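You operate a simulated robot arm through the tools that you are given. There is no shell and no other tool. Be economical: measure what you need, move in short steps, check, and stop when the job is done.

You are at the controls of a simulated two-armed robot. One attempt, no reset.

## Task
On the narrow walkway behind the oval lamp port, fold the green cloth in half, so that its two short edges meet.

Only the result counts: the job must be done as asked and must still hold three seconds after the hand-in. Knocking over, shifting, dropping, spilling or breaking anything else fails it. Flat cloth is picked up by pressing the open fingertips on it (5 to 10 N) and closing them slowly along it; thin cloth reads only 2 to 8 mm in the jaws.

## Robot
Two 7-joint arms with two-finger grippers on one trunk, on a base that drives. Base frame: it is fixed to the floor where the robot stands at the start and does not move with it; the origin is under the middle of the robot, x ahead of it, y to its left, z up; the surface under the hand at the start is at about z = 0.8. Lengths are in m, angles in degrees, forces in N, time in s.
The left shoulder is at the start at [0.058, 0.162, 1.053], the right one opposite. With the tool pointing down near the work surface each hand reaches from about 0.3 to 0.76 m from the robot's upright axis, wherever it stands, measured 20 degrees to its own side. Places, roughly: narrow walkway behind the oval lamp port [0.5, 0.1, 0.8]. Payload 2.45 kg a hand.
The TCP of each hand is the grasp point between the finger pads, 0.026 m short of the fingertips. In the tool frame z runs along the fingers and y along their closing line. The gripper opens to 0.096 m. The gripper's body begins 0.069 m behind the TCP.
Orientation is that of the tool frame in the base frame, as a unit quaternion [w, x, y, z]. With the fingers straight down and closing along the base's y, the tool's x points along the base's -x, its y along +y and its z along -z.

## Interface
- The arms move only by the tool apply_moves. It takes "left_increments", "right_increments" or both (then of equal length, played together; a hand with none holds still); each is a list of rows, each a list of 7 numbers: the turn, a rotation vector about the base's x, y, z in degrees, then the shift along the base's x, y, z in m, then the finger opening in m, from 0 to 0.096. In form: [[ax, ay, az, tx, ty, tz, jaw], ...]. A call has 1 to 20 rows; each row shifts and turns the commanded pose from where the row before left it. A row lasts 0.2 s, in which the tool goes at most 0.05 m and 8.6 degrees; a call with a longer step from one row to the next is refused whole, and so is a gripper value outside its range. Where a pose cannot be reached the arm comes as near as it can. A force on the tool above 40 N (or 10 N above the force at the start of the call, whichever is more), or a blocked arm, ends the call early, and 0.2 s more pass. Each finger halts on what it meets, pressing with about 23 N; the grip force reading is that of the motor and also rises with nothing between the fingers. The clock runs only during rows and for 0.2 s after the last one: add rows that do not move to give the fingers time. It gives the time, the measured TCP pose, the force on the tool (base axes), the opening and the grip force at its end, in the units of the frame above (readings bear some noise), with the torque about the TCP (base axes, N m) and any sound that the robot's microphone picked up, and new pictures: "pictures" is both (left out), scene, wrist or none (wrist: the cameras of the hands that moved).
- Cameras (640 x 400 px; columns grow to the right, rows downward): "scene" is now at [0.1533, 0.0245, 1.5195]; the picture's right is [0.30, -0.95, 0.00], its down [-0.80, -0.25, -0.55] and it looks along [0.52, 0.16, -0.84] (base axes); focal length 275 px, centre (320, 200). "left" rides on the left gripper at [0.082, -0.003, -0.098] in its tool frame; the picture's right is [0.04, 1.00, 0.00], its down [-0.73, 0.03, -0.68] and it looks along [-0.68, 0.03, 0.73] (tool axes); focal length 256 px, centre (320, 200). "right" rides on the right gripper at [0.082, 0.003, -0.098] in its tool frame; the picture's right is [-0.04, 1.00, 0.00], its down [-0.73, -0.03, -0.68] and it looks along [-0.68, -0.03, 0.73] (tool axes); focal length 256 px, centre (320, 200).
- move_column(by): slides the trunk up (or, below 0, down) by that many m; the arms and the scene camera ride with it, the base frame stays. It gives what a move gives, with no picture.
- drive_base(legs): drives the robot by 1 to 6 legs, each [ahead, left, turn to the left] in m, m and degrees, along the robot's own axes; the way and the turn of a leg run together, so that a leg with both is an arc; at most 1.5 m and 180 degrees a leg. The arms and the cameras ride along, it lands a little off, and it stops where it bumps. It gives what a move gives, and a new picture of the scene camera.
- turn_head(pan, tilt): turns the head with the scene camera to pan (to the left, within 120 degrees either way) and tilt (down, from -29 to 69), counted from straight ahead of the robot. It gives what a move gives, and a new picture of the scene camera.
- locate(camera, pixels): for up to 12 pixels [column, row] of the newest picture of that camera ("zoom" is the newest enlarged one), the place [x, y, z] in the base frame of the surface seen there, good to about 0.003 m. The clock stands still meanwhile.
- inspect(camera, box): a new picture of the part [left, top, right, bottom] of that camera's present view, enlarged. The clock stands still meanwhile.
- close_job(): hands the job in; it is judged then, once.

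Keep the steps short. Do not move on a guess: measure, check each grasp and each placing, and mend mistakes. In all there are 80 turns and 260 pictures (those below and enlarged ones count). Leave the grippers open and the arms clear of the work at the hand-in unless told otherwise, and finish with a single line.

The tools are called after "Call:" as a command line: name --argument value ..., lists and objects as JSON in quotes. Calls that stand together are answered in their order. apply_moves: Moves the arms, as the interface text tells. Its arguments: {"type":"object","properties":{"left_increments":{"type":"array"},"right_increments":{"type":"array"},"pictures":{"type":"string","enum":["both","scene","wrist","none"]}},"required":[]} The other tools are called the same way: move_column (by) slides the trunk up or down; drive_base (legs) drives the base; turn_head (pan, tilt) turns the head that bears the scene camera; locate (camera, pixels) gives the place of the surface under pixels of a picture; inspect (camera, box) takes an enlarged picture of a part of a camera's view; close_job () hands the job in.

At the start:

```text
t: 0.0
left_tool_pos: [0.4904, 0.3777, 1.0242]
left_ee_rot: [0.0, -0.001, 1.0, 0.003]
left_contact_force: [-0.1, -1.2, 0.4]
left_wrist_torque: [0.08, 0.02, -0.02]
left_gripper_width: 0.0958
left_gripper_force: 0.0
right_tool_pos: [0.5204, -0.0547, 1.0376]
right_ee_rot: [-0.001, 0.002, 1.0, 0.003]
right_contact_force: [0.2, -0.7, 0.4]
right_wrist_torque: [0.02, 0.06, 0.06]
right_gripper_width: 0.096
right_gripper_force: 0.0
trunk travel left (down, up): [-0.225, 0.342]
robot x, y, heading: [0.0011, -0.0026, 0.0]
head pan, tilt: [17.4, 56.4]
```

scene: 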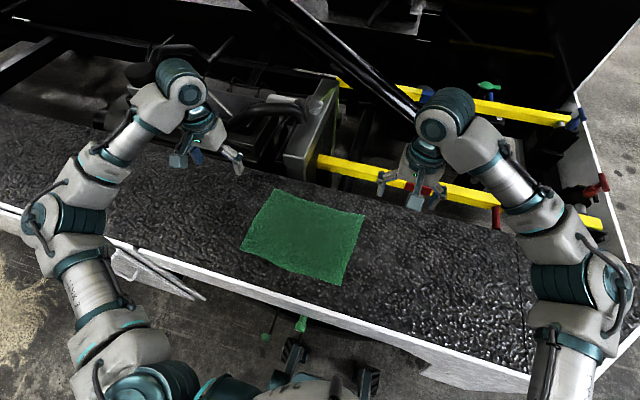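
right: 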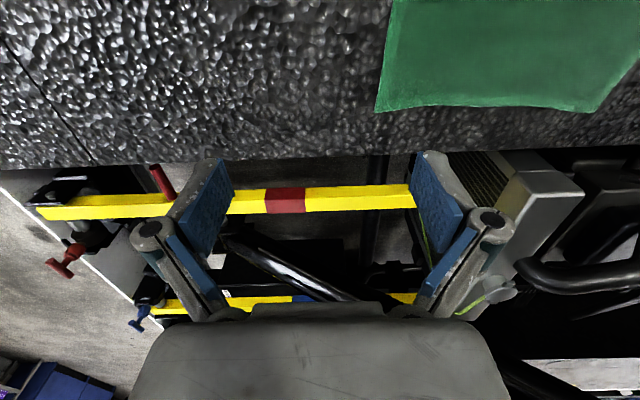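
left: 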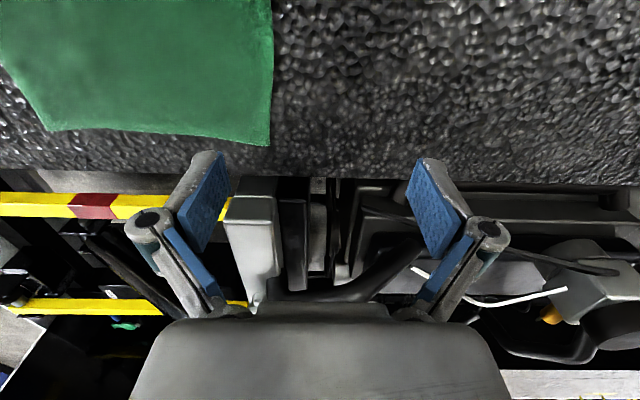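

The green cloth lies on the walkway with scene corners near (275,189), (365,214), (341,285), (241,251). I'll measure the corners and the surface around it.

Call:
locate --camera "scene" --pixels '[[275, 190], [364, 214], [341, 284], [242, 250], [320, 202], [290, 270], [258, 220], [353, 250], [304, 235], [300, 185], [230, 240], [380, 250]]'

Call:
inspect --camera "scene" --box '[220, 170, 390, 300]'

```text
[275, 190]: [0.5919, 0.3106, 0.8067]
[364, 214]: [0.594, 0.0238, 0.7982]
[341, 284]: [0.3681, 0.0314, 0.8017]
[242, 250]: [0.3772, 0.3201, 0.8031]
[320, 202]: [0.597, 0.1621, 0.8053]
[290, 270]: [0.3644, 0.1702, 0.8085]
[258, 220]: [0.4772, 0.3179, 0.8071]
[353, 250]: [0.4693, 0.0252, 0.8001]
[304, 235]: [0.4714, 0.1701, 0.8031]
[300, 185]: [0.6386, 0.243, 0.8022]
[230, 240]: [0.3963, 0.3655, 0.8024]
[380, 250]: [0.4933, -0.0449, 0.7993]
```

```text
3.08 times, centred on (305, 235) of scene
```

zoom: 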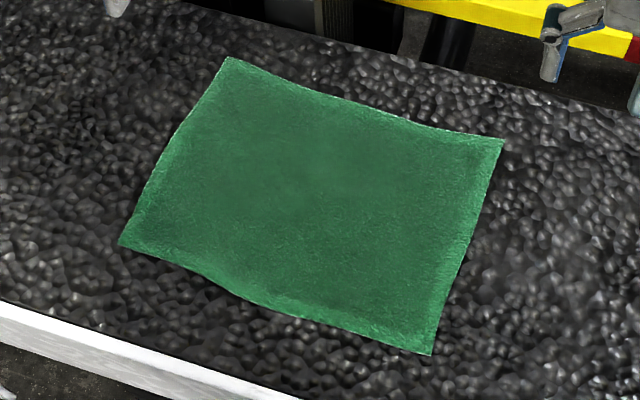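

The cloth spans x 0.37–0.595 and y 0.025–0.315, at z ≈ 0.803. The short edges are at y = 0.025 and y = 0.315. To hold both corners of the left edge without crossing the arms, I'll shift the base slightly right and turn it left. The hands then sweep away from the machinery.

Call:
drive_base --legs '[[0, -0.08, 0], [0, 0, 35]]'

Call:
turn_head --pan -5 --tilt 56

```text
t: 2.8
left_tool_pos: [0.1501, 0.5352, 1.019]
left_ee_rot: [0.004, -0.314, 0.949, -0.006]
left_contact_force: [-1.1, 0.0, -0.4]
left_wrist_torque: [-0.06, -0.11, 0.07]
left_gripper_width: 0.0961
left_gripper_force: 0.0
right_tool_pos: [0.4287, 0.2042, 1.0429]
right_ee_rot: [0.003, -0.313, 0.95, -0.006]
right_contact_force: [-2.2, 0.4, 0.0]
right_wrist_torque: [-0.02, -0.14, 0.01]
right_gripper_width: 0.0956
right_gripper_force: 0.0
trunk travel left (down, up): [-0.225, 0.342]
robot x, y, heading: [-0.0041, -0.078, 36.3]
head pan, tilt: [17.4, 56.4]
```

scene: 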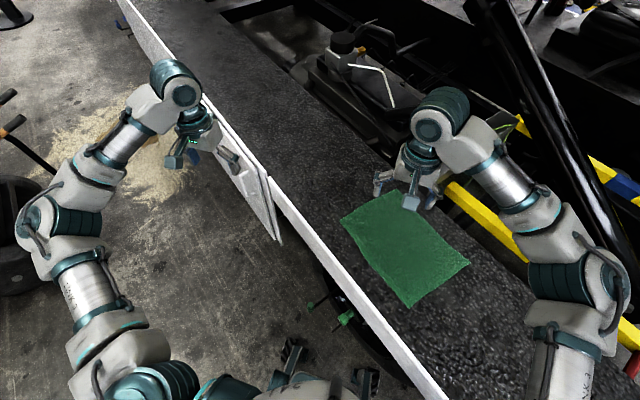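

```text
t: 3.6
left_tool_pos: [0.1434, 0.5373, 1.0207]
left_ee_rot: [0.004, -0.317, 0.949, -0.005]
left_contact_force: [0.0, 0.2, -0.5]
left_wrist_torque: [-0.03, -0.05, -0.01]
left_gripper_width: 0.0959
left_gripper_force: 0.0
right_tool_pos: [0.4222, 0.2059, 1.0436]
right_ee_rot: [0.007, -0.315, 0.949, -0.006]
right_contact_force: [-1.9, 0.3, 0.2]
right_wrist_torque: [-0.04, -0.12, 0.0]
right_gripper_width: 0.0961
right_gripper_force: 0.1
trunk travel left (down, up): [-0.225, 0.342]
robot x, y, heading: [-0.0075, -0.0733, 36.5]
head pan, tilt: [-5.0, 56.0]
```

scene: 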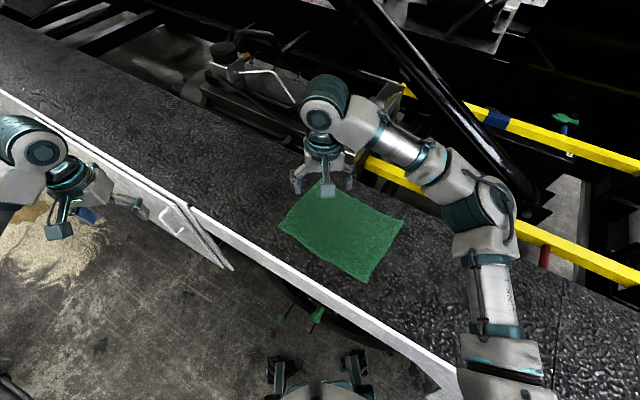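

Both hands have swung with the base. Next I bring them above the two left-edge corners, turning the tools about +53° so the fingers close along x. They stay at z ≈ 0.98 for now.

Call:
apply_moves --left_increments '[[0, 0, 5.35, 0.0263, -0.0229, -0.004, 0.06], [0, 0, 5.35, 0.0263, -0.0229, -0.004, 0.06], [0, 0, 5.35, 0.0263, -0.0229, -0.004, 0.06], [0, 0, 5.35, 0.0263, -0.0229, -0.004, 0.06], [0, 0, 5.35, 0.0263, -0.0229, -0.004, 0.06], [0, 0, 5.35, 0.0263, -0.0229, -0.004, 0.06], [0, 0, 5.35, 0.0263, -0.0229, -0.004, 0.06], [0, 0, 5.35, 0.0263, -0.0229, -0.004, 0.06], [0, 0, 5.35, 0.0263, -0.0229, -0.004, 0.06], [0, 0, 5.35, 0.0263, -0.0229, -0.004, 0.06], [0, 0, 0, 0, 0, 0, 0.032], [0, 0, 0, 0, 0, 0, 0.032]]' --right_increments '[[0, 0, 5.35, 0.014, 0.0097, -0.006, 0.06], [0, 0, 5.35, 0.014, 0.0097, -0.006, 0.06], [0, 0, 5.35, 0.014, 0.0097, -0.006, 0.06], [0, 0, 5.35, 0.014, 0.0097, -0.006, 0.06], [0, 0, 5.35, 0.014, 0.0097, -0.006, 0.06], [0, 0, 5.35, 0.014, 0.0097, -0.006, 0.06], [0, 0, 5.35, 0.014, 0.0097, -0.006, 0.06], [0, 0, 5.35, 0.014, 0.0097, -0.006, 0.06], [0, 0, 5.35, 0.014, 0.0097, -0.006, 0.06], [0, 0, 5.35, 0.014, 0.0097, -0.006, 0.06], [0, 0, 0, 0, 0, 0, 0.032], [0, 0, 0, 0, 0, 0, 0.032]]'

```text
t: 6.2
left_tool_pos: [0.4096, 0.3069, 0.9848]
left_ee_rot: [0.0, 0.709, -0.705, 0.003]
left_contact_force: [-0.4, 0.6, 0.2]
left_wrist_torque: [-0.06, 0.02, -0.03]
left_gripper_width: 0.0318
left_gripper_force: 0.0
right_tool_pos: [0.5657, 0.2987, 0.985]
right_ee_rot: [0.0, 0.709, -0.706, 0.003]
right_contact_force: [-0.4, 0.4, -0.1]
right_wrist_torque: [-0.06, 0.01, -0.04]
right_gripper_width: 0.032
right_gripper_force: 0.0
right hand out of reach, approached as far as the arm can: row 10
trunk travel left (down, up): [-0.225, 0.342]
robot x, y, heading: [-0.0089, -0.0725, 36.6]
head pan, tilt: [-5.0, 56.0]
```

scene: 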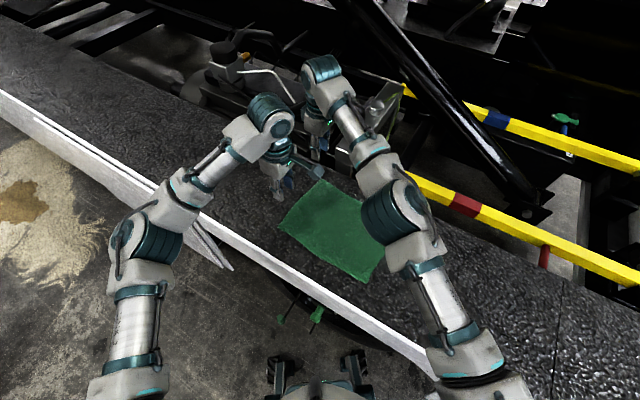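
right: 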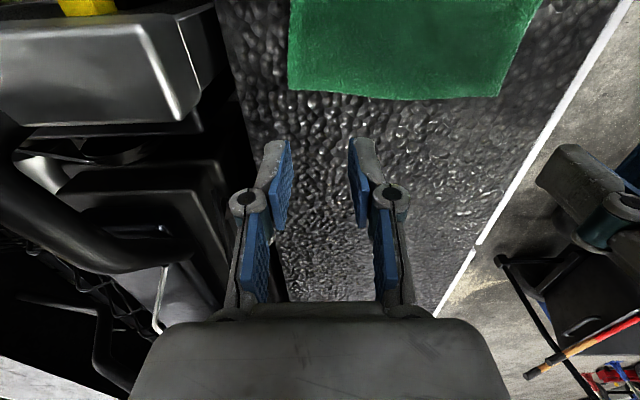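
left: 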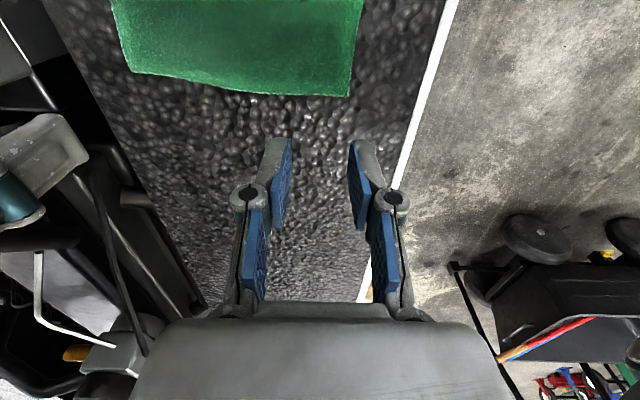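

The tools are in place above the left end of the cloth. I'll measure the exact corners with the wrist cameras.

Call:
locate --camera "right" --pixels '[[291, 86], [400, 98], [495, 94], [292, 40], [390, 120], [250, 60]]'

Call:
locate --camera "left" --pixels '[[133, 70], [240, 90], [347, 94], [355, 40], [345, 110], [390, 90]]'

```text
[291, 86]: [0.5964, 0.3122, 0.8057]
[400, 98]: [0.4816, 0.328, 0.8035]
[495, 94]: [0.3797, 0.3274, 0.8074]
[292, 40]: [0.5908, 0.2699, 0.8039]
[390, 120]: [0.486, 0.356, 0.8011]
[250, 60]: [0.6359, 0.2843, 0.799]
```

```text
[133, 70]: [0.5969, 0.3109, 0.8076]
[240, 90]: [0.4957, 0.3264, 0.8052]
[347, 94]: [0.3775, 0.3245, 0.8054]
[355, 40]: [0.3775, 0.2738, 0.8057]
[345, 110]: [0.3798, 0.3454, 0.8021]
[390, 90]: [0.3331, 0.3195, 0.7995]
```

Corners: far (0.597, 0.312), near (0.3775, 0.325), top about z 0.806. I descend to fingertips ~1 cm above the cloth, pads set near the edge.

Call:
apply_moves --left_increments '[[0, 0, 0, -0.001, 0.005, -0.028, 0.032], [0, 0, 0, -0.001, 0.005, -0.028, 0.032], [0, 0, 0, 0, 0, -0.028, 0.032], [0, 0, 0, 0, 0, -0.028, 0.032], [0, 0, 0, 0, 0, -0.026, 0.032], [0, 0, 0, 0, 0, 0, 0.032]]' --right_increments '[[0, 0, 0, 0.001, 0.004, -0.028, 0.032], [0, 0, 0, 0, 0.004, -0.028, 0.032], [0, 0, 0, 0, 0, -0.028, 0.032], [0, 0, 0, 0, 0, -0.028, 0.032], [0, 0, 0, 0, 0, -0.026, 0.032], [0, 0, 0, 0, 0, 0, 0.032]]'

```text
t: 7.6
left_tool_pos: [0.4214, 0.2932, 0.8476]
left_ee_rot: [-0.003, 0.708, -0.706, -0.006]
left_contact_force: [1.2, -0.2, 0.1]
left_wrist_torque: [0.06, 0.0, 0.02]
left_gripper_width: 0.0318
left_gripper_force: 0.0
right_tool_pos: [0.5801, 0.2835, 0.8445]
right_ee_rot: [0.003, -0.706, 0.708, 0.007]
right_contact_force: [0.1, -1.2, -0.1]
right_wrist_torque: [0.05, 0.03, -0.02]
right_gripper_width: 0.032
right_gripper_force: 0.1
trunk travel left (down, up): [-0.225, 0.342]
robot x, y, heading: [-0.0006, -0.079, 36.2]
head pan, tilt: [-5.0, 56.0]
```

scene: 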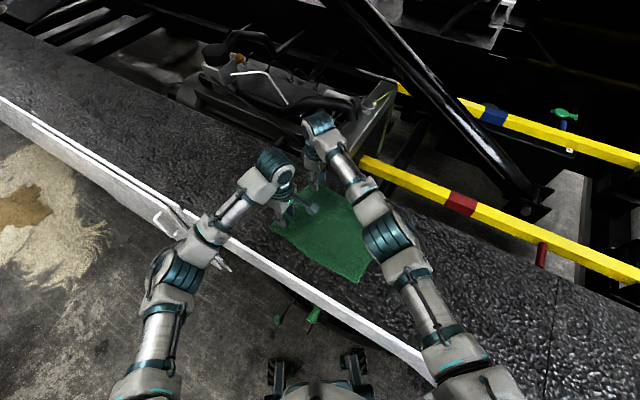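
right: 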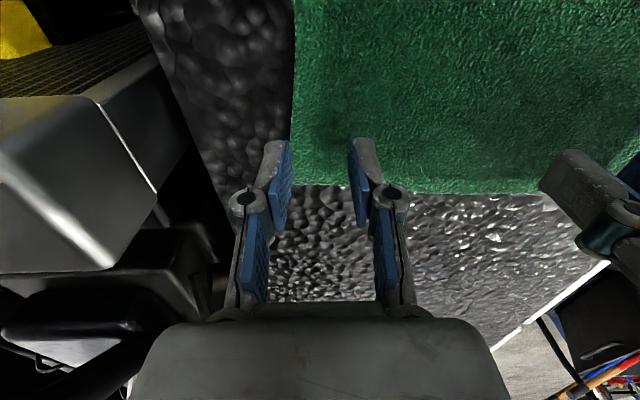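
left: 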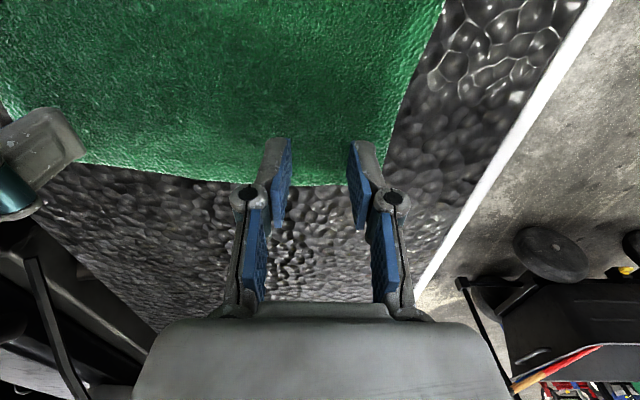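

The base swayed about 1 cm, so the hands sit 2 cm short in y. I'll correct that, still hovering.

Call:
apply_moves --left_increments '[[0, 0, 0, -0.007, 0.012, -0.003, 0.032], [0, 0, 0, -0.007, 0.012, 0, 0.032], [0, 0, 0, 0, 0, 0, 0.032], [0, 0, 0, 0, 0, 0, 0.032]]' --right_increments '[[0, 0, 0, -0.006, 0.011, 0, 0.032], [0, 0, 0, -0.007, 0.011, 0, 0.032], [0, 0, 0, 0, 0, 0, 0.032], [0, 0, 0, 0, 0, 0, 0.032]]' --pictures "wrist"

```text
t: 8.6
left_tool_pos: [0.4014, 0.3258, 0.8448]
left_ee_rot: [-0.001, 0.708, -0.706, -0.002]
left_contact_force: [0.4, -0.2, -0.2]
left_wrist_torque: [0.04, 0.0, -0.01]
left_gripper_width: 0.0321
left_gripper_force: 0.0
right_tool_pos: [0.5627, 0.3148, 0.8438]
right_ee_rot: [0.002, -0.707, 0.707, 0.003]
right_contact_force: [-0.2, 0.0, 0.2]
right_wrist_torque: [0.01, -0.02, 0.03]
right_gripper_width: 0.0319
right_gripper_force: 0.1
trunk travel left (down, up): [-0.225, 0.342]
robot x, y, heading: [-0.0063, -0.0746, 35.9]
head pan, tilt: [-5.0, 56.0]
```

right: 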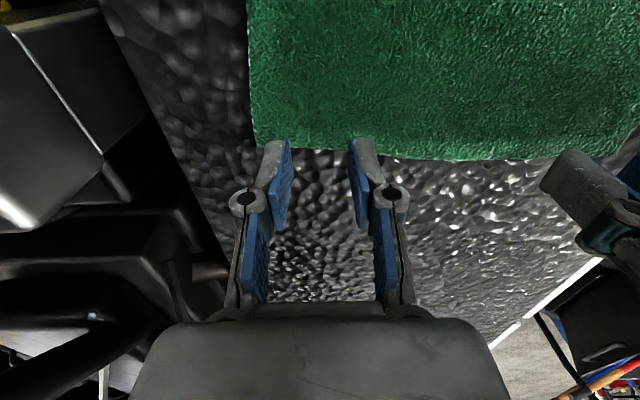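
left: 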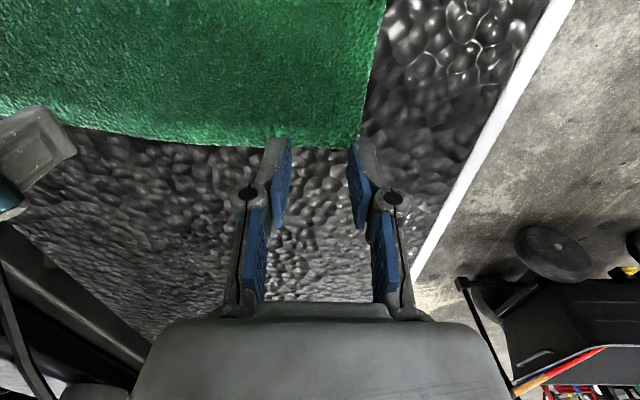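

The base sways after each motion. I'll wait a second and read the settled pose.

Call:
apply_moves --left_increments '[[0, 0, 0, 0, 0, 0, 0.032], [0, 0, 0, 0, 0, 0, 0.032], [0, 0, 0, 0, 0, 0, 0.032], [0, 0, 0, 0, 0, 0, 0.032], [0, 0, 0, 0, 0, 0, 0.032], [0, 0, 0, 0, 0, 0, 0.032]]' --right_increments '[[0, 0, 0, 0, 0, 0, 0.032], [0, 0, 0, 0, 0, 0, 0.032], [0, 0, 0, 0, 0, 0, 0.032], [0, 0, 0, 0, 0, 0, 0.032], [0, 0, 0, 0, 0, 0, 0.032], [0, 0, 0, 0, 0, 0, 0.032]]' --pictures "none"

```text
t: 10.0
left_tool_pos: [0.4052, 0.3204, 0.8453]
left_ee_rot: [-0.002, 0.708, -0.706, -0.004]
left_contact_force: [0.1, -1.0, 0.5]
left_wrist_torque: [-0.01, 0.02, 0.0]
left_gripper_width: 0.0319
left_gripper_force: 0.1
right_tool_pos: [0.568, 0.3086, 0.8432]
right_ee_rot: [0.001, -0.706, 0.708, 0.004]
right_contact_force: [0.4, -0.3, -0.3]
right_wrist_torque: [0.02, 0.02, 0.04]
right_gripper_width: 0.0319
right_gripper_force: 0.0
trunk travel left (down, up): [-0.225, 0.342]
robot x, y, heading: [-0.0076, -0.0748, 36.4]
head pan, tilt: [-5.0, 56.0]
```

Settled at left (0.405, 0.320) and right (0.568, 0.309), close to target. I lower gently toward contact and nudge slightly inward.

Call:
apply_moves --left_increments '[[0, 0, 0, 0.001, -0.003, -0.004, 0.032], [0, 0, 0, 0, -0.003, -0.004, 0.032], [0, 0, 0, 0, 0, -0.004, 0.032], [0, 0, 0, 0, 0, -0.002, 0.032], [0, 0, 0, 0, 0, 0, 0.032], [0, 0, 0, 0, 0, 0, 0.032]]' --right_increments '[[0, 0, 0, 0, -0.002, -0.004, 0.032], [0, 0, 0, 0, -0.002, -0.004, 0.032], [0, 0, 0, 0, 0, -0.003, 0.032], [0, 0, 0, 0, 0, -0.001, 0.032], [0, 0, 0, 0, 0, 0, 0.032], [0, 0, 0, 0, 0, 0, 0.032]]' --pictures "wrist"

```text
t: 11.4
left_tool_pos: [0.4027, 0.3177, 0.8322]
left_ee_rot: [-0.001, 0.708, -0.707, -0.002]
left_contact_force: [0.0, 0.3, 0.5]
left_wrist_torque: [0.0, 0.0, -0.03]
left_gripper_width: 0.0321
left_gripper_force: 0.0
right_tool_pos: [0.5632, 0.3098, 0.8317]
right_ee_rot: [-0.001, 0.707, -0.707, -0.003]
right_contact_force: [0.1, -0.2, -0.7]
right_wrist_torque: [0.02, 0.02, 0.01]
right_gripper_width: 0.032
right_gripper_force: 0.2
trunk travel left (down, up): [-0.225, 0.342]
robot x, y, heading: [-0.0062, -0.0768, 36.3]
head pan, tilt: [-5.0, 56.0]
```

right: 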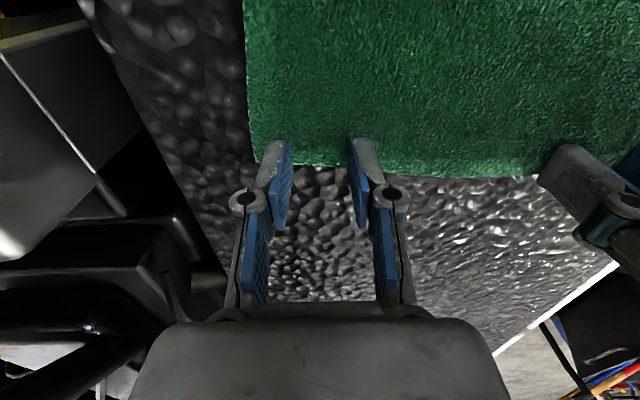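
left: 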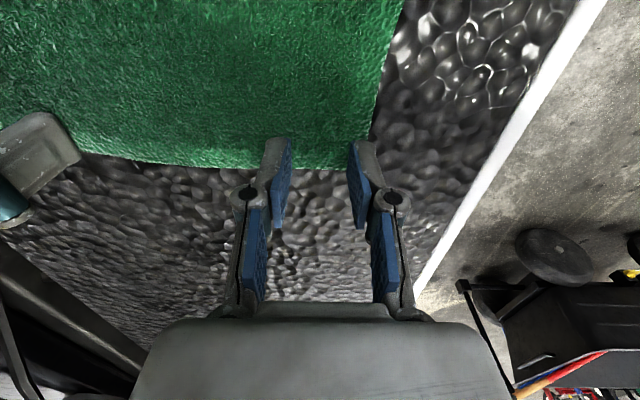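

Still no contact force. I move 6 mm further inward so the pads certainly overlap the cloth, then press down in small steps.

Call:
apply_moves --left_increments '[[0, 0, 0, 0.002, -0.005, 0, 0.032], [0, 0, 0, 0, 0, -0.002, 0.032], [0, 0, 0, 0, 0, -0.002, 0.032], [0, 0, 0, 0, 0, -0.002, 0.032], [0, 0, 0, 0, 0, 0, 0.032]]' --right_increments '[[0, 0, 0, 0.002, -0.005, 0, 0.032], [0, 0, 0, 0, 0, -0.002, 0.032], [0, 0, 0, 0, 0, -0.002, 0.032], [0, 0, 0, 0, 0, -0.002, 0.032], [0, 0, 0, 0, 0, 0, 0.032]]' --pictures "wrist"

```text
t: 12.6
left_tool_pos: [0.4047, 0.3152, 0.8274]
left_ee_rot: [-0.004, 0.707, -0.707, -0.002]
left_contact_force: [2.8, 3.7, 27.6]
left_wrist_torque: [0.07, -0.32, 0.01]
left_gripper_width: 0.0341
left_gripper_force: 7.9
right_tool_pos: [0.563, 0.3024, 0.8297]
right_ee_rot: [-0.004, 0.707, -0.707, -0.004]
right_contact_force: [2.1, 4.4, 8.9]
right_wrist_torque: [0.11, -0.1, 0.02]
right_gripper_width: 0.0326
right_gripper_force: 0.6
trunk travel left (down, up): [-0.225, 0.342]
robot x, y, heading: [-0.0057, -0.0778, 36.2]
head pan, tilt: [-5.0, 56.0]
```

right: 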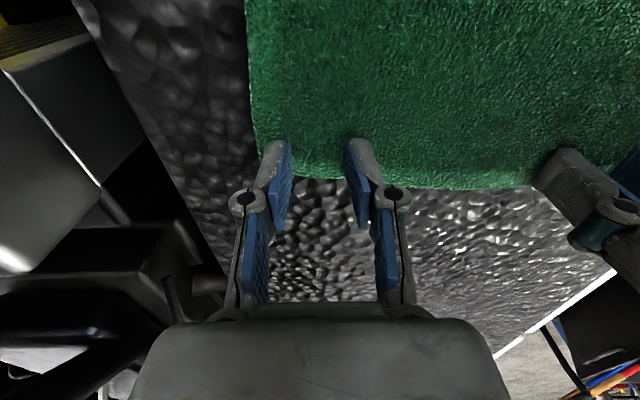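
left: 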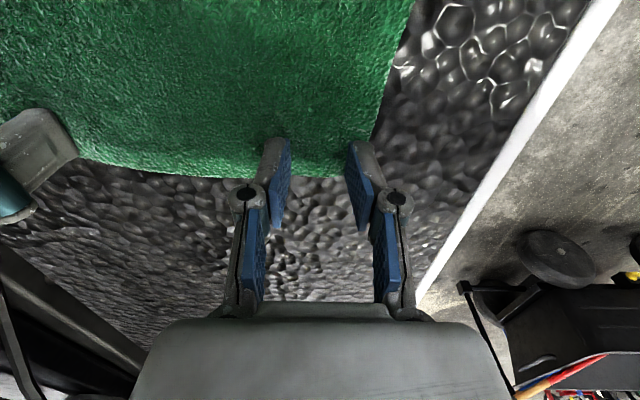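

Contact: left 28 N (too hard), right 9 N. I ease the left up 2 mm, then close both slowly along the cloth.

Call:
apply_moves --left_increments '[[0, 0, 0, 0, 0, -0.0, 0.032], [0, 0, 0, 0, 0, 0.002, 0.032], [0, 0, 0, 0, 0, 0, 0.028], [0, 0, 0, 0, 0, 0, 0.024], [0, 0, 0, 0, 0, 0, 0.02], [0, 0, 0, 0, 0, 0, 0.016], [0, 0, 0, 0, 0, 0, 0.012], [0, 0, 0, 0, 0, 0, 0.008], [0, 0, 0, 0, 0, 0, 0.004], [0, 0, 0, 0, 0, 0, 0], [0, 0, 0, 0, 0, 0, 0], [0, 0, 0, 0, 0, 0, 0]]' --right_increments '[[0, 0, 0, 0, 0, 0, 0.032], [0, 0, 0, 0, 0, 0, 0.032], [0, 0, 0, 0, 0, 0, 0.028], [0, 0, 0, 0, 0, 0, 0.024], [0, 0, 0, 0, 0, 0, 0.02], [0, 0, 0, 0, 0, 0, 0.016], [0, 0, 0, 0, 0, 0, 0.012], [0, 0, 0, 0, 0, 0, 0.008], [0, 0, 0, 0, 0, 0, 0.004], [0, 0, 0, 0, 0, 0, 0], [0, 0, 0, 0, 0, 0, 0], [0, 0, 0, 0, 0, 0, 0]]' --pictures "wrist"

```text
t: 15.2
left_tool_pos: [0.4044, 0.3142, 0.8291]
left_ee_rot: [-0.003, 0.707, -0.707, -0.002]
left_contact_force: [22.3, -2.0, 7.3]
left_wrist_torque: [-0.04, -0.58, 0.04]
left_gripper_width: 0.0055
left_gripper_force: 22.6
right_tool_pos: [0.563, 0.3033, 0.8284]
right_ee_rot: [-0.004, 0.708, -0.706, -0.003]
right_contact_force: [-25.0, 0.9, 22.4]
right_wrist_torque: [-0.03, 0.66, 0.1]
right_gripper_width: 0.0055
right_gripper_force: 22.6
trunk travel left (down, up): [-0.225, 0.342]
robot x, y, heading: [-0.0028, -0.0764, 36.4]
head pan, tilt: [-5.0, 56.0]
```

right: 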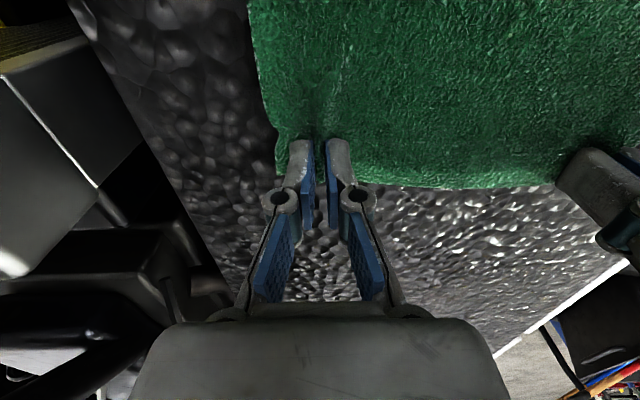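
left: 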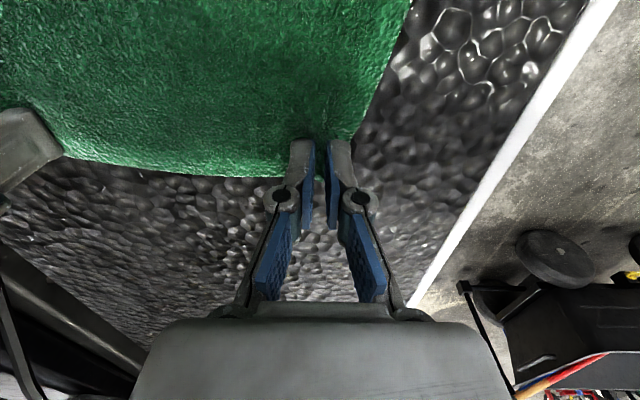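

Both jaws read 5.5 mm with cloth between them, and it's stretched taut in x (about ±23 N). I'll ease the hands a few mm together and lift 3 cm to test the grips.

Call:
apply_moves --left_increments '[[0, 0, 0, 0.003, 0, 0.004, 0], [0, 0, 0, 0.002, 0, 0.006, 0], [0, 0, 0, 0, 0, 0.01, 0], [0, 0, 0, 0, 0, 0.01, 0], [0, 0, 0, 0, 0, 0, 0]]' --right_increments '[[0, 0, 0, -0.003, 0, 0.004, 0], [0, 0, 0, -0.002, 0, 0.006, 0], [0, 0, 0, 0, 0, 0.01, 0], [0, 0, 0, 0, 0, 0.01, 0], [0, 0, 0, 0, 0, 0, 0]]'

```text
t: 16.4
left_tool_pos: [0.4109, 0.3153, 0.8576]
left_ee_rot: [-0.001, 0.708, -0.706, -0.003]
left_contact_force: [8.4, -0.4, -0.2]
left_wrist_torque: [-0.02, -0.23, 0.01]
left_gripper_width: 0.004
left_gripper_force: 22.9
right_tool_pos: [0.5613, 0.3039, 0.8567]
right_ee_rot: [-0.001, 0.707, -0.707, -0.004]
right_contact_force: [-9.5, -0.1, 0.1]
right_wrist_torque: [0.02, 0.25, 0.08]
right_gripper_width: 0.0042
right_gripper_force: 22.7
trunk travel left (down, up): [-0.225, 0.342]
robot x, y, heading: [-0.0027, -0.0772, 36.5]
head pan, tilt: [-5.0, 56.0]
```

scene: 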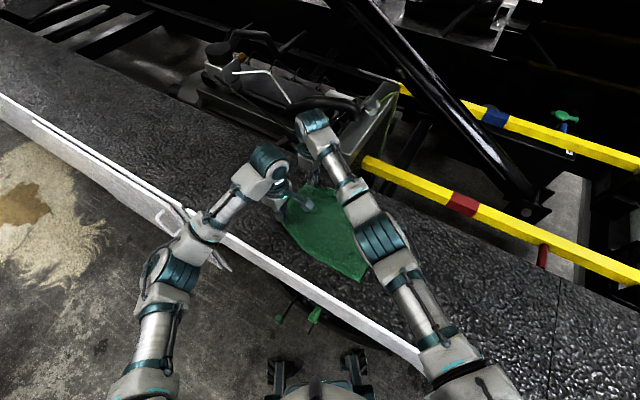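
right: 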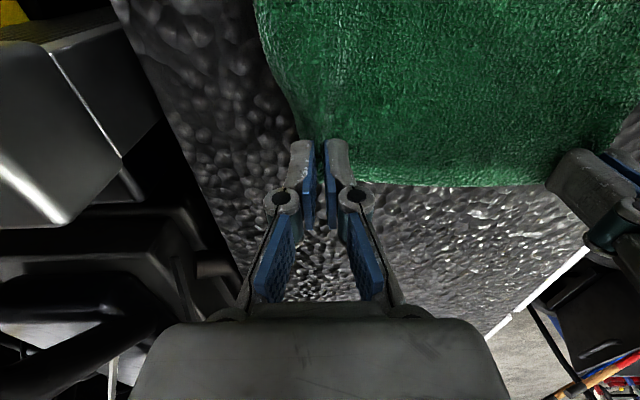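
left: 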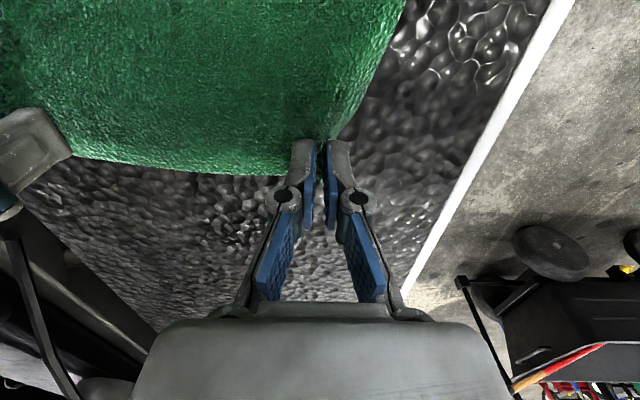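

Both corners are held and lifted with equal 4 mm openings. Next is the first half of the arc towards −y: hands rising together, tools tilting gradually so the cloth turns over.

Call:
apply_moves --left_increments '[[0, 0, 0, 0, -0.004, 0.02, 0], [0, 0, 0, 0, -0.008, 0.02, 0], [2, 0, 0, 0, -0.012, 0.018, 0], [3, 0, 0, 0, -0.016, 0.015, 0], [3, 0, 0, 0, -0.02, 0.012, 0], [3, 0, 0, 0, -0.022, 0.008, 0], [3, 0, 0, 0, -0.022, 0.005, 0], [3, 0, 0, 0, -0.022, 0.002, 0], [0, 0, 0, 0, 0, 0, 0]]' --right_increments '[[0, 0, 0, 0, -0.004, 0.02, 0], [0, 0, 0, 0, -0.008, 0.02, 0], [2, 0, 0, 0, -0.012, 0.018, 0], [3, 0, 0, 0, -0.016, 0.015, 0], [3, 0, 0, 0, -0.02, 0.012, 0], [3, 0, 0, 0, -0.022, 0.008, 0], [3, 0, 0, 0, -0.022, 0.005, 0], [3, 0, 0, 0, -0.022, 0.002, 0], [0, 0, 0, 0, 0, 0, 0]]'

```text
t: 18.4
left_tool_pos: [0.4135, 0.1863, 0.9551]
left_ee_rot: [-0.105, 0.7, -0.698, -0.108]
left_contact_force: [3.3, 1.2, -0.8]
left_wrist_torque: [-0.01, -0.06, -0.02]
left_gripper_width: 0.004
left_gripper_force: 22.9
right_tool_pos: [0.5587, 0.1749, 0.9543]
right_ee_rot: [0.106, -0.699, 0.699, 0.108]
right_contact_force: [-3.0, -0.2, -0.7]
right_wrist_torque: [0.0, 0.08, 0.04]
right_gripper_width: 0.0038
right_gripper_force: 23.5
trunk travel left (down, up): [-0.225, 0.342]
robot x, y, heading: [-0.0029, -0.0768, 36.1]
head pan, tilt: [-5.0, 56.0]
```

scene: 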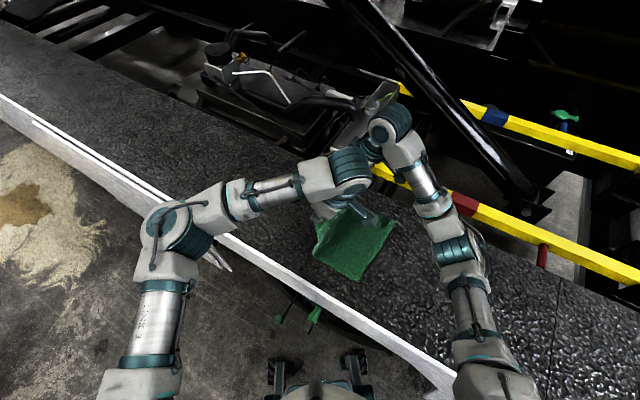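
right: 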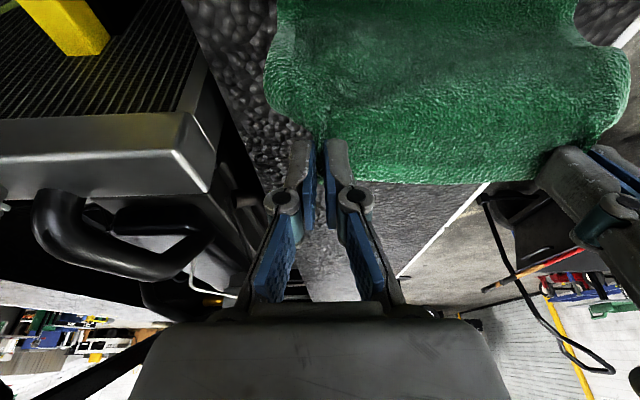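
left: 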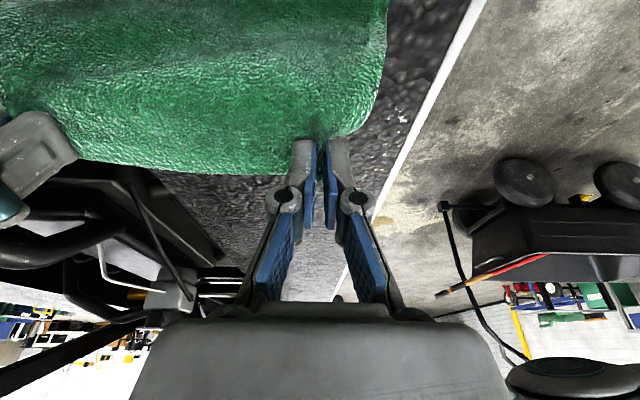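

The cloth hangs cleanly from both corners. Now the second half of the arc, down to z ≈ 0.87 above the right edge, with more tilt and the hands spread slightly.

Call:
apply_moves --left_increments '[[3, 0, 0, 0, -0.022, 0, 0], [3, 0, 0, 0, -0.022, -0.005, 0], [3, 0, 0, 0, -0.022, -0.01, 0], [3, 0, 0, -0.001, -0.02, -0.014, 0], [3, 0, 0, -0.002, -0.018, -0.016, 0], [3, 0, 0, -0.002, -0.014, -0.018, 0], [0, 0, 0, -0.002, -0.01, -0.018, 0], [0, 0, 0, 0, -0.004, -0.008, 0], [0, 0, 0, 0, 0, 0, 0]]' --right_increments '[[3, 0, 0, 0, -0.021, 0, 0], [3, 0, 0, 0, -0.021, -0.005, 0], [3, 0, 0, 0, -0.021, -0.01, 0], [3, 0, 0, 0, -0.02, -0.014, 0], [3, 0, 0, 0, -0.017, -0.016, 0], [3, 0, 0, 0, -0.014, -0.018, 0], [0, 0, 0, 0, -0.01, -0.018, 0], [0, 0, 0, 0, -0.003, -0.008, 0], [0, 0, 0, 0, 0, 0, 0]]'

```text
t: 20.4
left_tool_pos: [0.4035, 0.0606, 0.8699]
left_ee_rot: [-0.214, 0.675, -0.673, -0.214]
left_contact_force: [18.0, -0.6, 1.3]
left_wrist_torque: [0.01, -0.42, -0.23]
left_gripper_width: 0.0045
left_gripper_force: 23.0
right_tool_pos: [0.5583, 0.0514, 0.8705]
right_ee_rot: [-0.214, 0.675, -0.673, -0.214]
right_contact_force: [-18.2, 1.4, -1.0]
right_wrist_torque: [-0.02, 0.34, 0.38]
right_gripper_width: 0.0048
right_gripper_force: 22.9
trunk travel left (down, up): [-0.225, 0.342]
robot x, y, heading: [-0.0022, -0.0741, 36.3]
head pan, tilt: [-5.0, 56.0]
```

scene: 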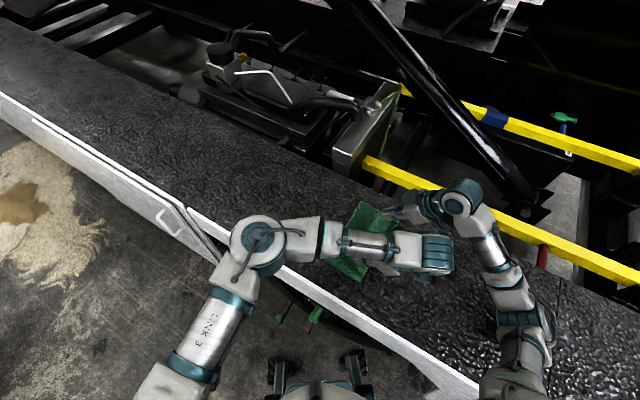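
right: 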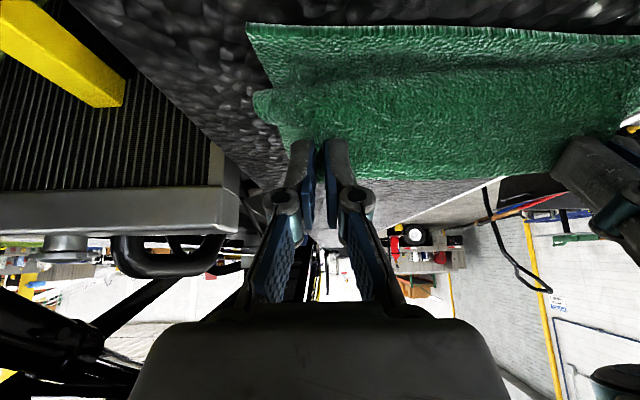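
left: 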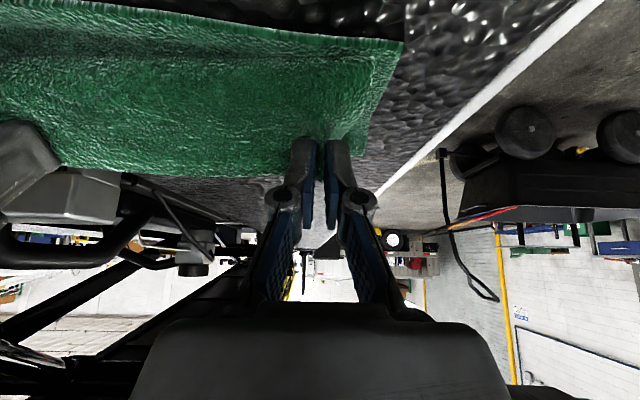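

I can see the other short edge lying ahead of the hands (right view, about (248,25) to (640,40)). I'll measure it.

Call:
locate --camera "right" --pixels '[[252, 28], [400, 34], [580, 42], [258, 95], [400, 70], [400, 120], [400, 175], [290, 140]]'

Call:
locate --camera "left" --pixels '[[400, 45], [200, 20], [380, 100], [200, 80], [200, 165], [100, 15], [360, 148]]'

```text
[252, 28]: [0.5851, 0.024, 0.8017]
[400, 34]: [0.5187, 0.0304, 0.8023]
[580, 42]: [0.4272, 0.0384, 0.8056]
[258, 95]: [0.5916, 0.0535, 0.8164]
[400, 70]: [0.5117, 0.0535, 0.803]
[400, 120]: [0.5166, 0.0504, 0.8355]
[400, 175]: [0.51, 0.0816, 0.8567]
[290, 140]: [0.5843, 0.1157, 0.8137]
```

```text
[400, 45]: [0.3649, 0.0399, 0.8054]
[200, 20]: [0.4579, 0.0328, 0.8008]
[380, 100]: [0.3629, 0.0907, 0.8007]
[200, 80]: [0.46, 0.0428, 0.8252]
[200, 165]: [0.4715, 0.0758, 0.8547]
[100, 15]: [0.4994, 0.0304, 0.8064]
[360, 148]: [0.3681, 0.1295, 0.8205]
```

The lower edge sits at y ≈ 0.024 (far) to 0.040 (near). The held edge is still back at y ≈ 0.08, with a belly below it. I'll draw the hands further to −y with more tilt, so the sheet stretches straight before I lower it.

Call:
apply_moves --left_increments '[[4, 0, 0, 0, -0.01, -0.004, 0], [4, 0, 0, 0, -0.01, -0.004, 0], [4, 0, 0, 0, -0.01, -0.004, 0], [0, 0, 0, 0, -0.005, -0.004, 0], [0, 0, 0, 0, 0, 0, 0], [0, 0, 0, 0, 0, 0, 0]]' --right_increments '[[4, 0, 0, 0, -0.01, -0.004, 0], [4, 0, 0, 0, -0.01, -0.004, 0], [4, 0, 0, 0, -0.01, -0.004, 0], [0, 0, 0, 0, -0.005, -0.004, 0], [0, 0, 0, 0, 0, 0, 0], [0, 0, 0, 0, 0, 0, 0]]'

```text
t: 21.8
left_tool_pos: [0.3755, 0.0808, 0.8587]
left_ee_rot: [-0.28, 0.652, -0.648, -0.278]
left_contact_force: [-0.4, -0.1, -0.6]
left_wrist_torque: [0.0, 0.04, 0.0]
left_gripper_width: 0.0038
left_gripper_force: 23.2
left hand out of reach, approached as far as the arm can: row 1, 2, 3, 4
right_tool_pos: [0.5585, 0.026, 0.8596]
right_ee_rot: [-0.286, 0.651, -0.646, -0.278]
right_contact_force: [0.4, 0.9, -0.3]
right_wrist_torque: [0.02, 0.0, -0.01]
right_gripper_width: 0.0
right_gripper_force: 23.2
trunk travel left (down, up): [-0.225, 0.342]
robot x, y, heading: [-0.0073, -0.0755, 36.7]
head pan, tilt: [-5.0, 56.0]
```

scene: 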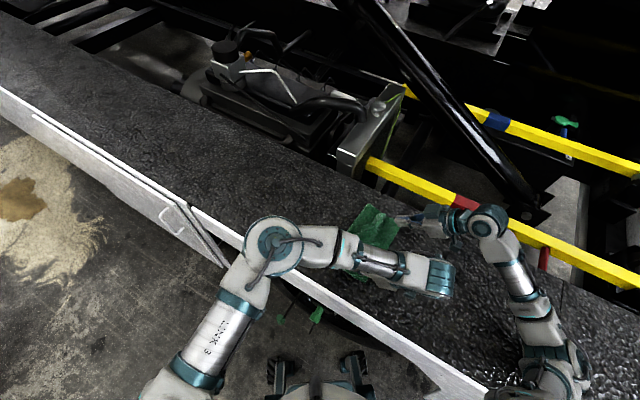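
right: 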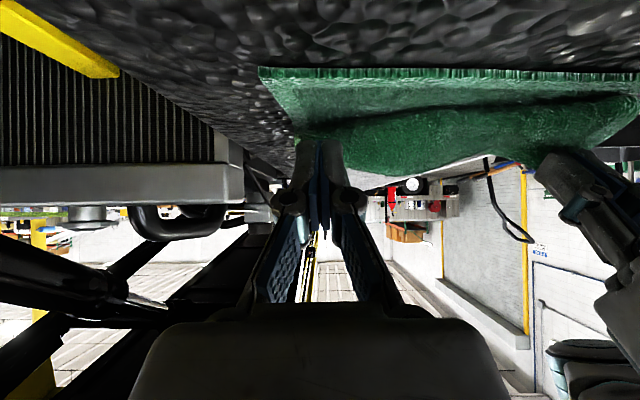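
left: 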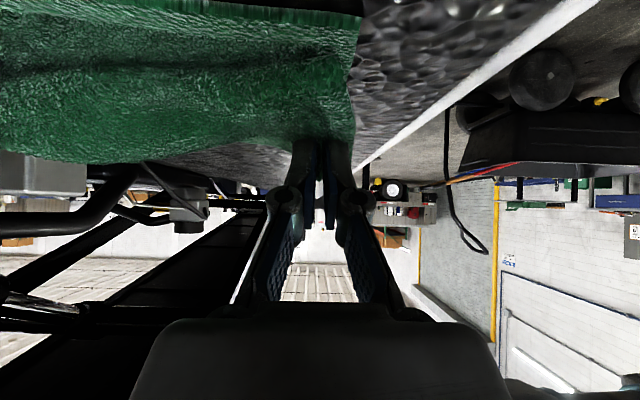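

The right corner slipped out (jaw 0.0) and the left hand reached a limit, ending at (0.376, 0.081). Left still holds its corner at 3.8 mm. I lift the right hand clear and take tilt off the left to get back into reach.

Call:
apply_moves --left_increments '[[-4, 0, 0, 0, 0, 0, 0], [-4, 0, 0, 0, 0, 0, 0], [-4, 0, 0, 0, 0, 0, 0], [-4, 0, 0, 0, 0, 0, 0], [-4, 0, 0, 0, 0, 0, 0], [0, 0, 0, 0, 0, 0, 0]]' --right_increments '[[0, 0, 0, 0, -0.01, 0.01, 0], [0, 0, 0, 0, -0.01, 0.02, 0], [-4, 0, 0, 0.01, 0, 0.03, 0], [-4, 0, 0, 0.01, 0, 0.03, 0], [-4, 0, 0, 0.01, 0, 0.03, 0], [-4, 0, 0, 0, 0, 0, 0]]'

Call:
turn_head --pan -15 --tilt 60

```text
t: 23.2
left_tool_pos: [0.3891, 0.0586, 0.855]
left_ee_rot: [0.167, -0.686, 0.687, 0.174]
left_contact_force: [-0.5, -0.7, -0.2]
left_wrist_torque: [0.04, -0.03, 0.01]
left_gripper_width: 0.0039
left_gripper_force: 22.8
right_tool_pos: [0.5985, -0.0206, 0.9655]
right_ee_rot: [0.191, -0.678, 0.682, 0.198]
right_contact_force: [0.3, -0.9, -1.3]
right_wrist_torque: [0.08, 0.06, -0.02]
right_gripper_width: 0.0001
right_gripper_force: 23.6
trunk travel left (down, up): [-0.225, 0.342]
robot x, y, heading: [-0.005, -0.0825, 36.5]
head pan, tilt: [-5.0, 56.0]
```

scene: 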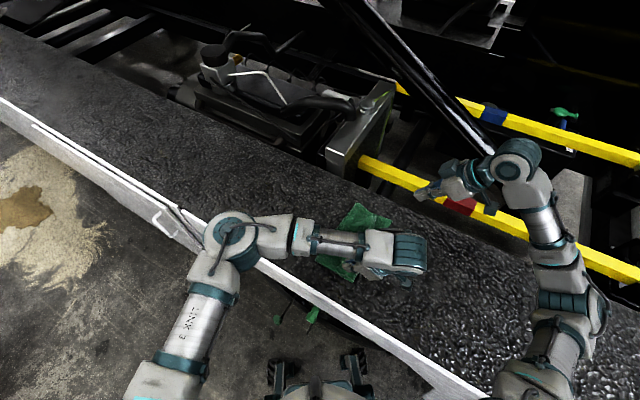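
right: 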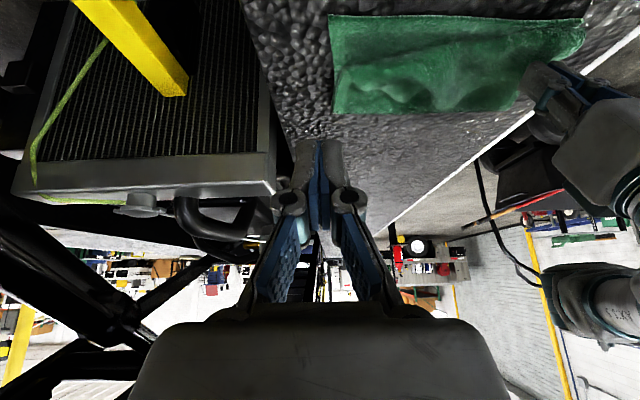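
left: 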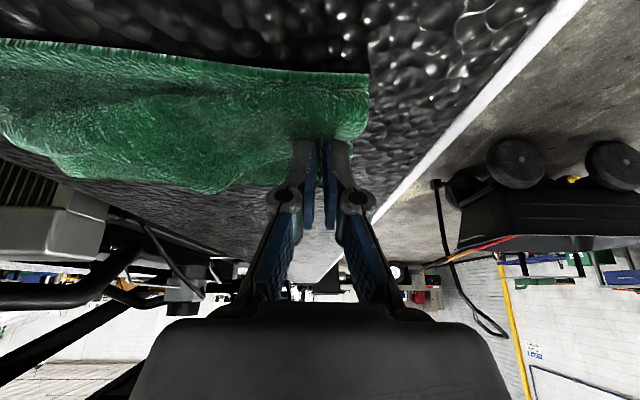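

```text
t: 24.0
left_tool_pos: [0.3852, 0.0641, 0.855]
left_ee_rot: [-0.167, 0.687, -0.686, -0.172]
left_contact_force: [0.4, -0.2, 0.6]
left_wrist_torque: [0.01, 0.01, 0.0]
left_gripper_width: 0.0035
left_gripper_force: 23.6
right_tool_pos: [0.5956, -0.0151, 0.9677]
right_ee_rot: [0.192, -0.679, 0.681, 0.196]
right_contact_force: [0.7, -0.6, -0.6]
right_wrist_torque: [0.0, 0.0, 0.02]
right_gripper_width: 0.0003
right_gripper_force: 23.0
trunk travel left (down, up): [-0.225, 0.342]
robot x, y, heading: [0.0002, -0.0774, 36.2]
head pan, tilt: [-15.0, 60.0]
```

scene: 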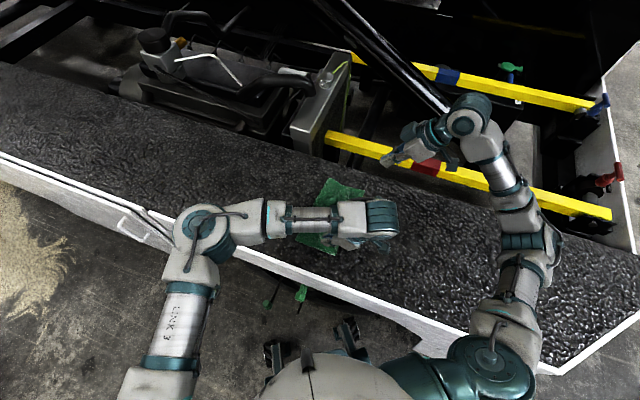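

The right view shows the cloth, folded but uncertain at the far corner. I'll look closer.

Call:
inspect --camera "right" --box '[300, 0, 620, 140]'

```text
2.00 times, centred on (460, 70) of right
```

zoom: 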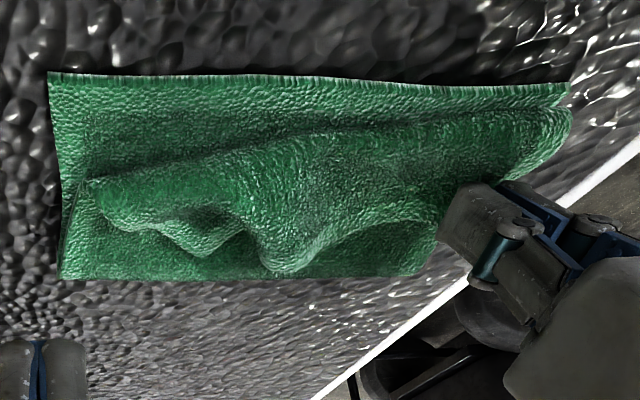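

The upper layer's edge is doubled back as a flap: the pocket opens to +y, and the crease lies near y ≈ 0.04–0.05. I'll draw the left corner further to −y with less tilt (for reach), lower it, and see whether it unrolls.

Call:
apply_moves --left_increments '[[-4, 0, 0, 0.004, -0.01, 0.003, 0], [-4, 0, 0, 0.004, -0.01, 0, 0], [-4, 0, 0, 0.002, -0.01, 0, 0], [0, 0, 0, 0, -0.01, 0, 0], [0, 0, 0, 0, -0.01, -0.004, 0], [0, 0, 0, 0, 0, 0, 0], [0, 0, 0, 0, 0, 0, 0]]' --right_increments '[[0, 0, 0, 0, 0, 0, 0], [0, 0, 0, 0, 0, 0, 0], [0, 0, 0, 0, 0, 0, 0], [0, 0, 0, 0, 0, 0, 0], [0, 0, 0, 0, 0, 0, 0], [0, 0, 0, 0, 0, 0, 0], [0, 0, 0, 0, 0, 0, 0]]' --pictures "wrist"

```text
t: 25.6
left_tool_pos: [0.3942, 0.0208, 0.8534]
left_ee_rot: [-0.093, 0.701, -0.701, -0.096]
left_contact_force: [0.0, 0.0, -0.6]
left_wrist_torque: [0.01, 0.03, -0.02]
left_gripper_width: 0.0037
left_gripper_force: 22.6
right_tool_pos: [0.59, -0.0088, 0.9708]
right_ee_rot: [0.192, -0.68, 0.681, 0.193]
right_contact_force: [-0.5, 0.3, -0.3]
right_wrist_torque: [0.01, 0.0, -0.02]
right_gripper_width: 0.0
right_gripper_force: 23.2
trunk travel left (down, up): [-0.225, 0.342]
robot x, y, heading: [-0.0044, -0.0713, 36.4]
head pan, tilt: [-15.0, 60.0]
```

right: 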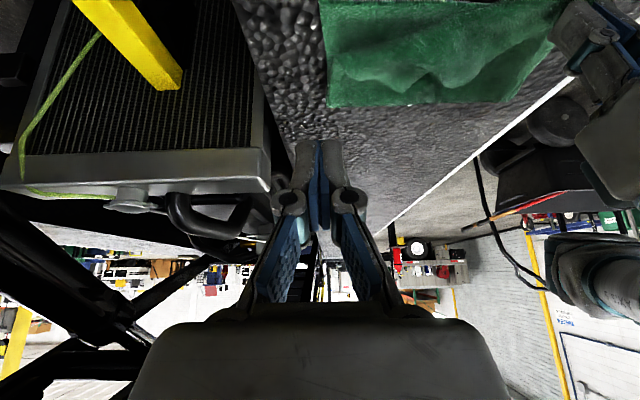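
left: 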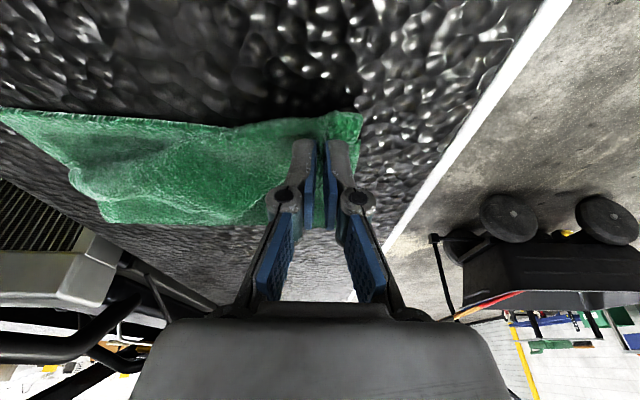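

The left corner now reaches the lower edge with the sheet unrolled. I'll check the far part.

Call:
inspect --camera "right" --box '[300, 0, 620, 140]'

Call:
inspect --camera "left" --box '[0, 60, 400, 260]'

```text
2.00 times, centred on (460, 70) of right
```

zoom: 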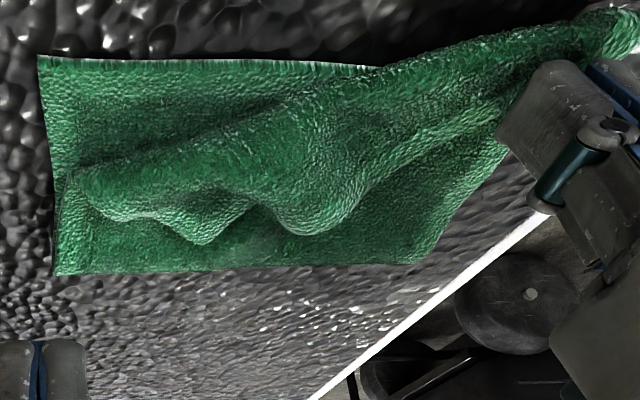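

```text
1.60 times, centred on (200, 160) of left
```

zoom: 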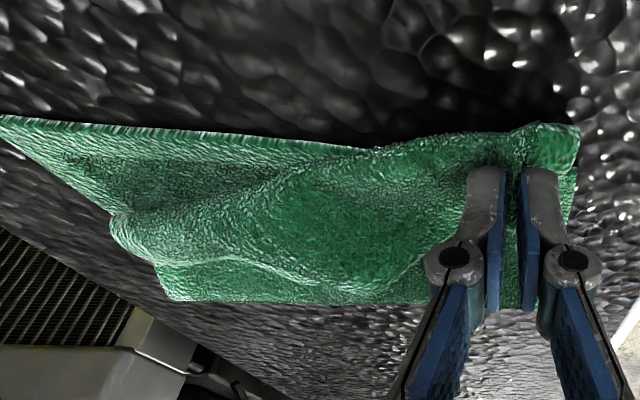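

I'll measure the far flap: its tip at zoom (78,190) → right (339,95), along with its edge and crease.

Call:
locate --camera "right" --pixels '[[341, 97], [354, 107], [378, 105], [402, 119], [450, 114], [345, 87], [380, 80], [420, 62], [330, 134], [320, 30], [440, 80], [500, 50]]'

```text
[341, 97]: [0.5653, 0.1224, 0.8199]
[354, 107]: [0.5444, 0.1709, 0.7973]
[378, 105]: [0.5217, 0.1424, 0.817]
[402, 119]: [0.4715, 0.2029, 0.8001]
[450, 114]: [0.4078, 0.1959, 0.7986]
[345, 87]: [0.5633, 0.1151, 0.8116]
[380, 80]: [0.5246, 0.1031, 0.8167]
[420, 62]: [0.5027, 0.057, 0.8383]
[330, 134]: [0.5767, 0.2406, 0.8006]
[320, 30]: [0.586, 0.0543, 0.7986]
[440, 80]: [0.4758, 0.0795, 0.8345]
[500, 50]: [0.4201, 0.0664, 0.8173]
```

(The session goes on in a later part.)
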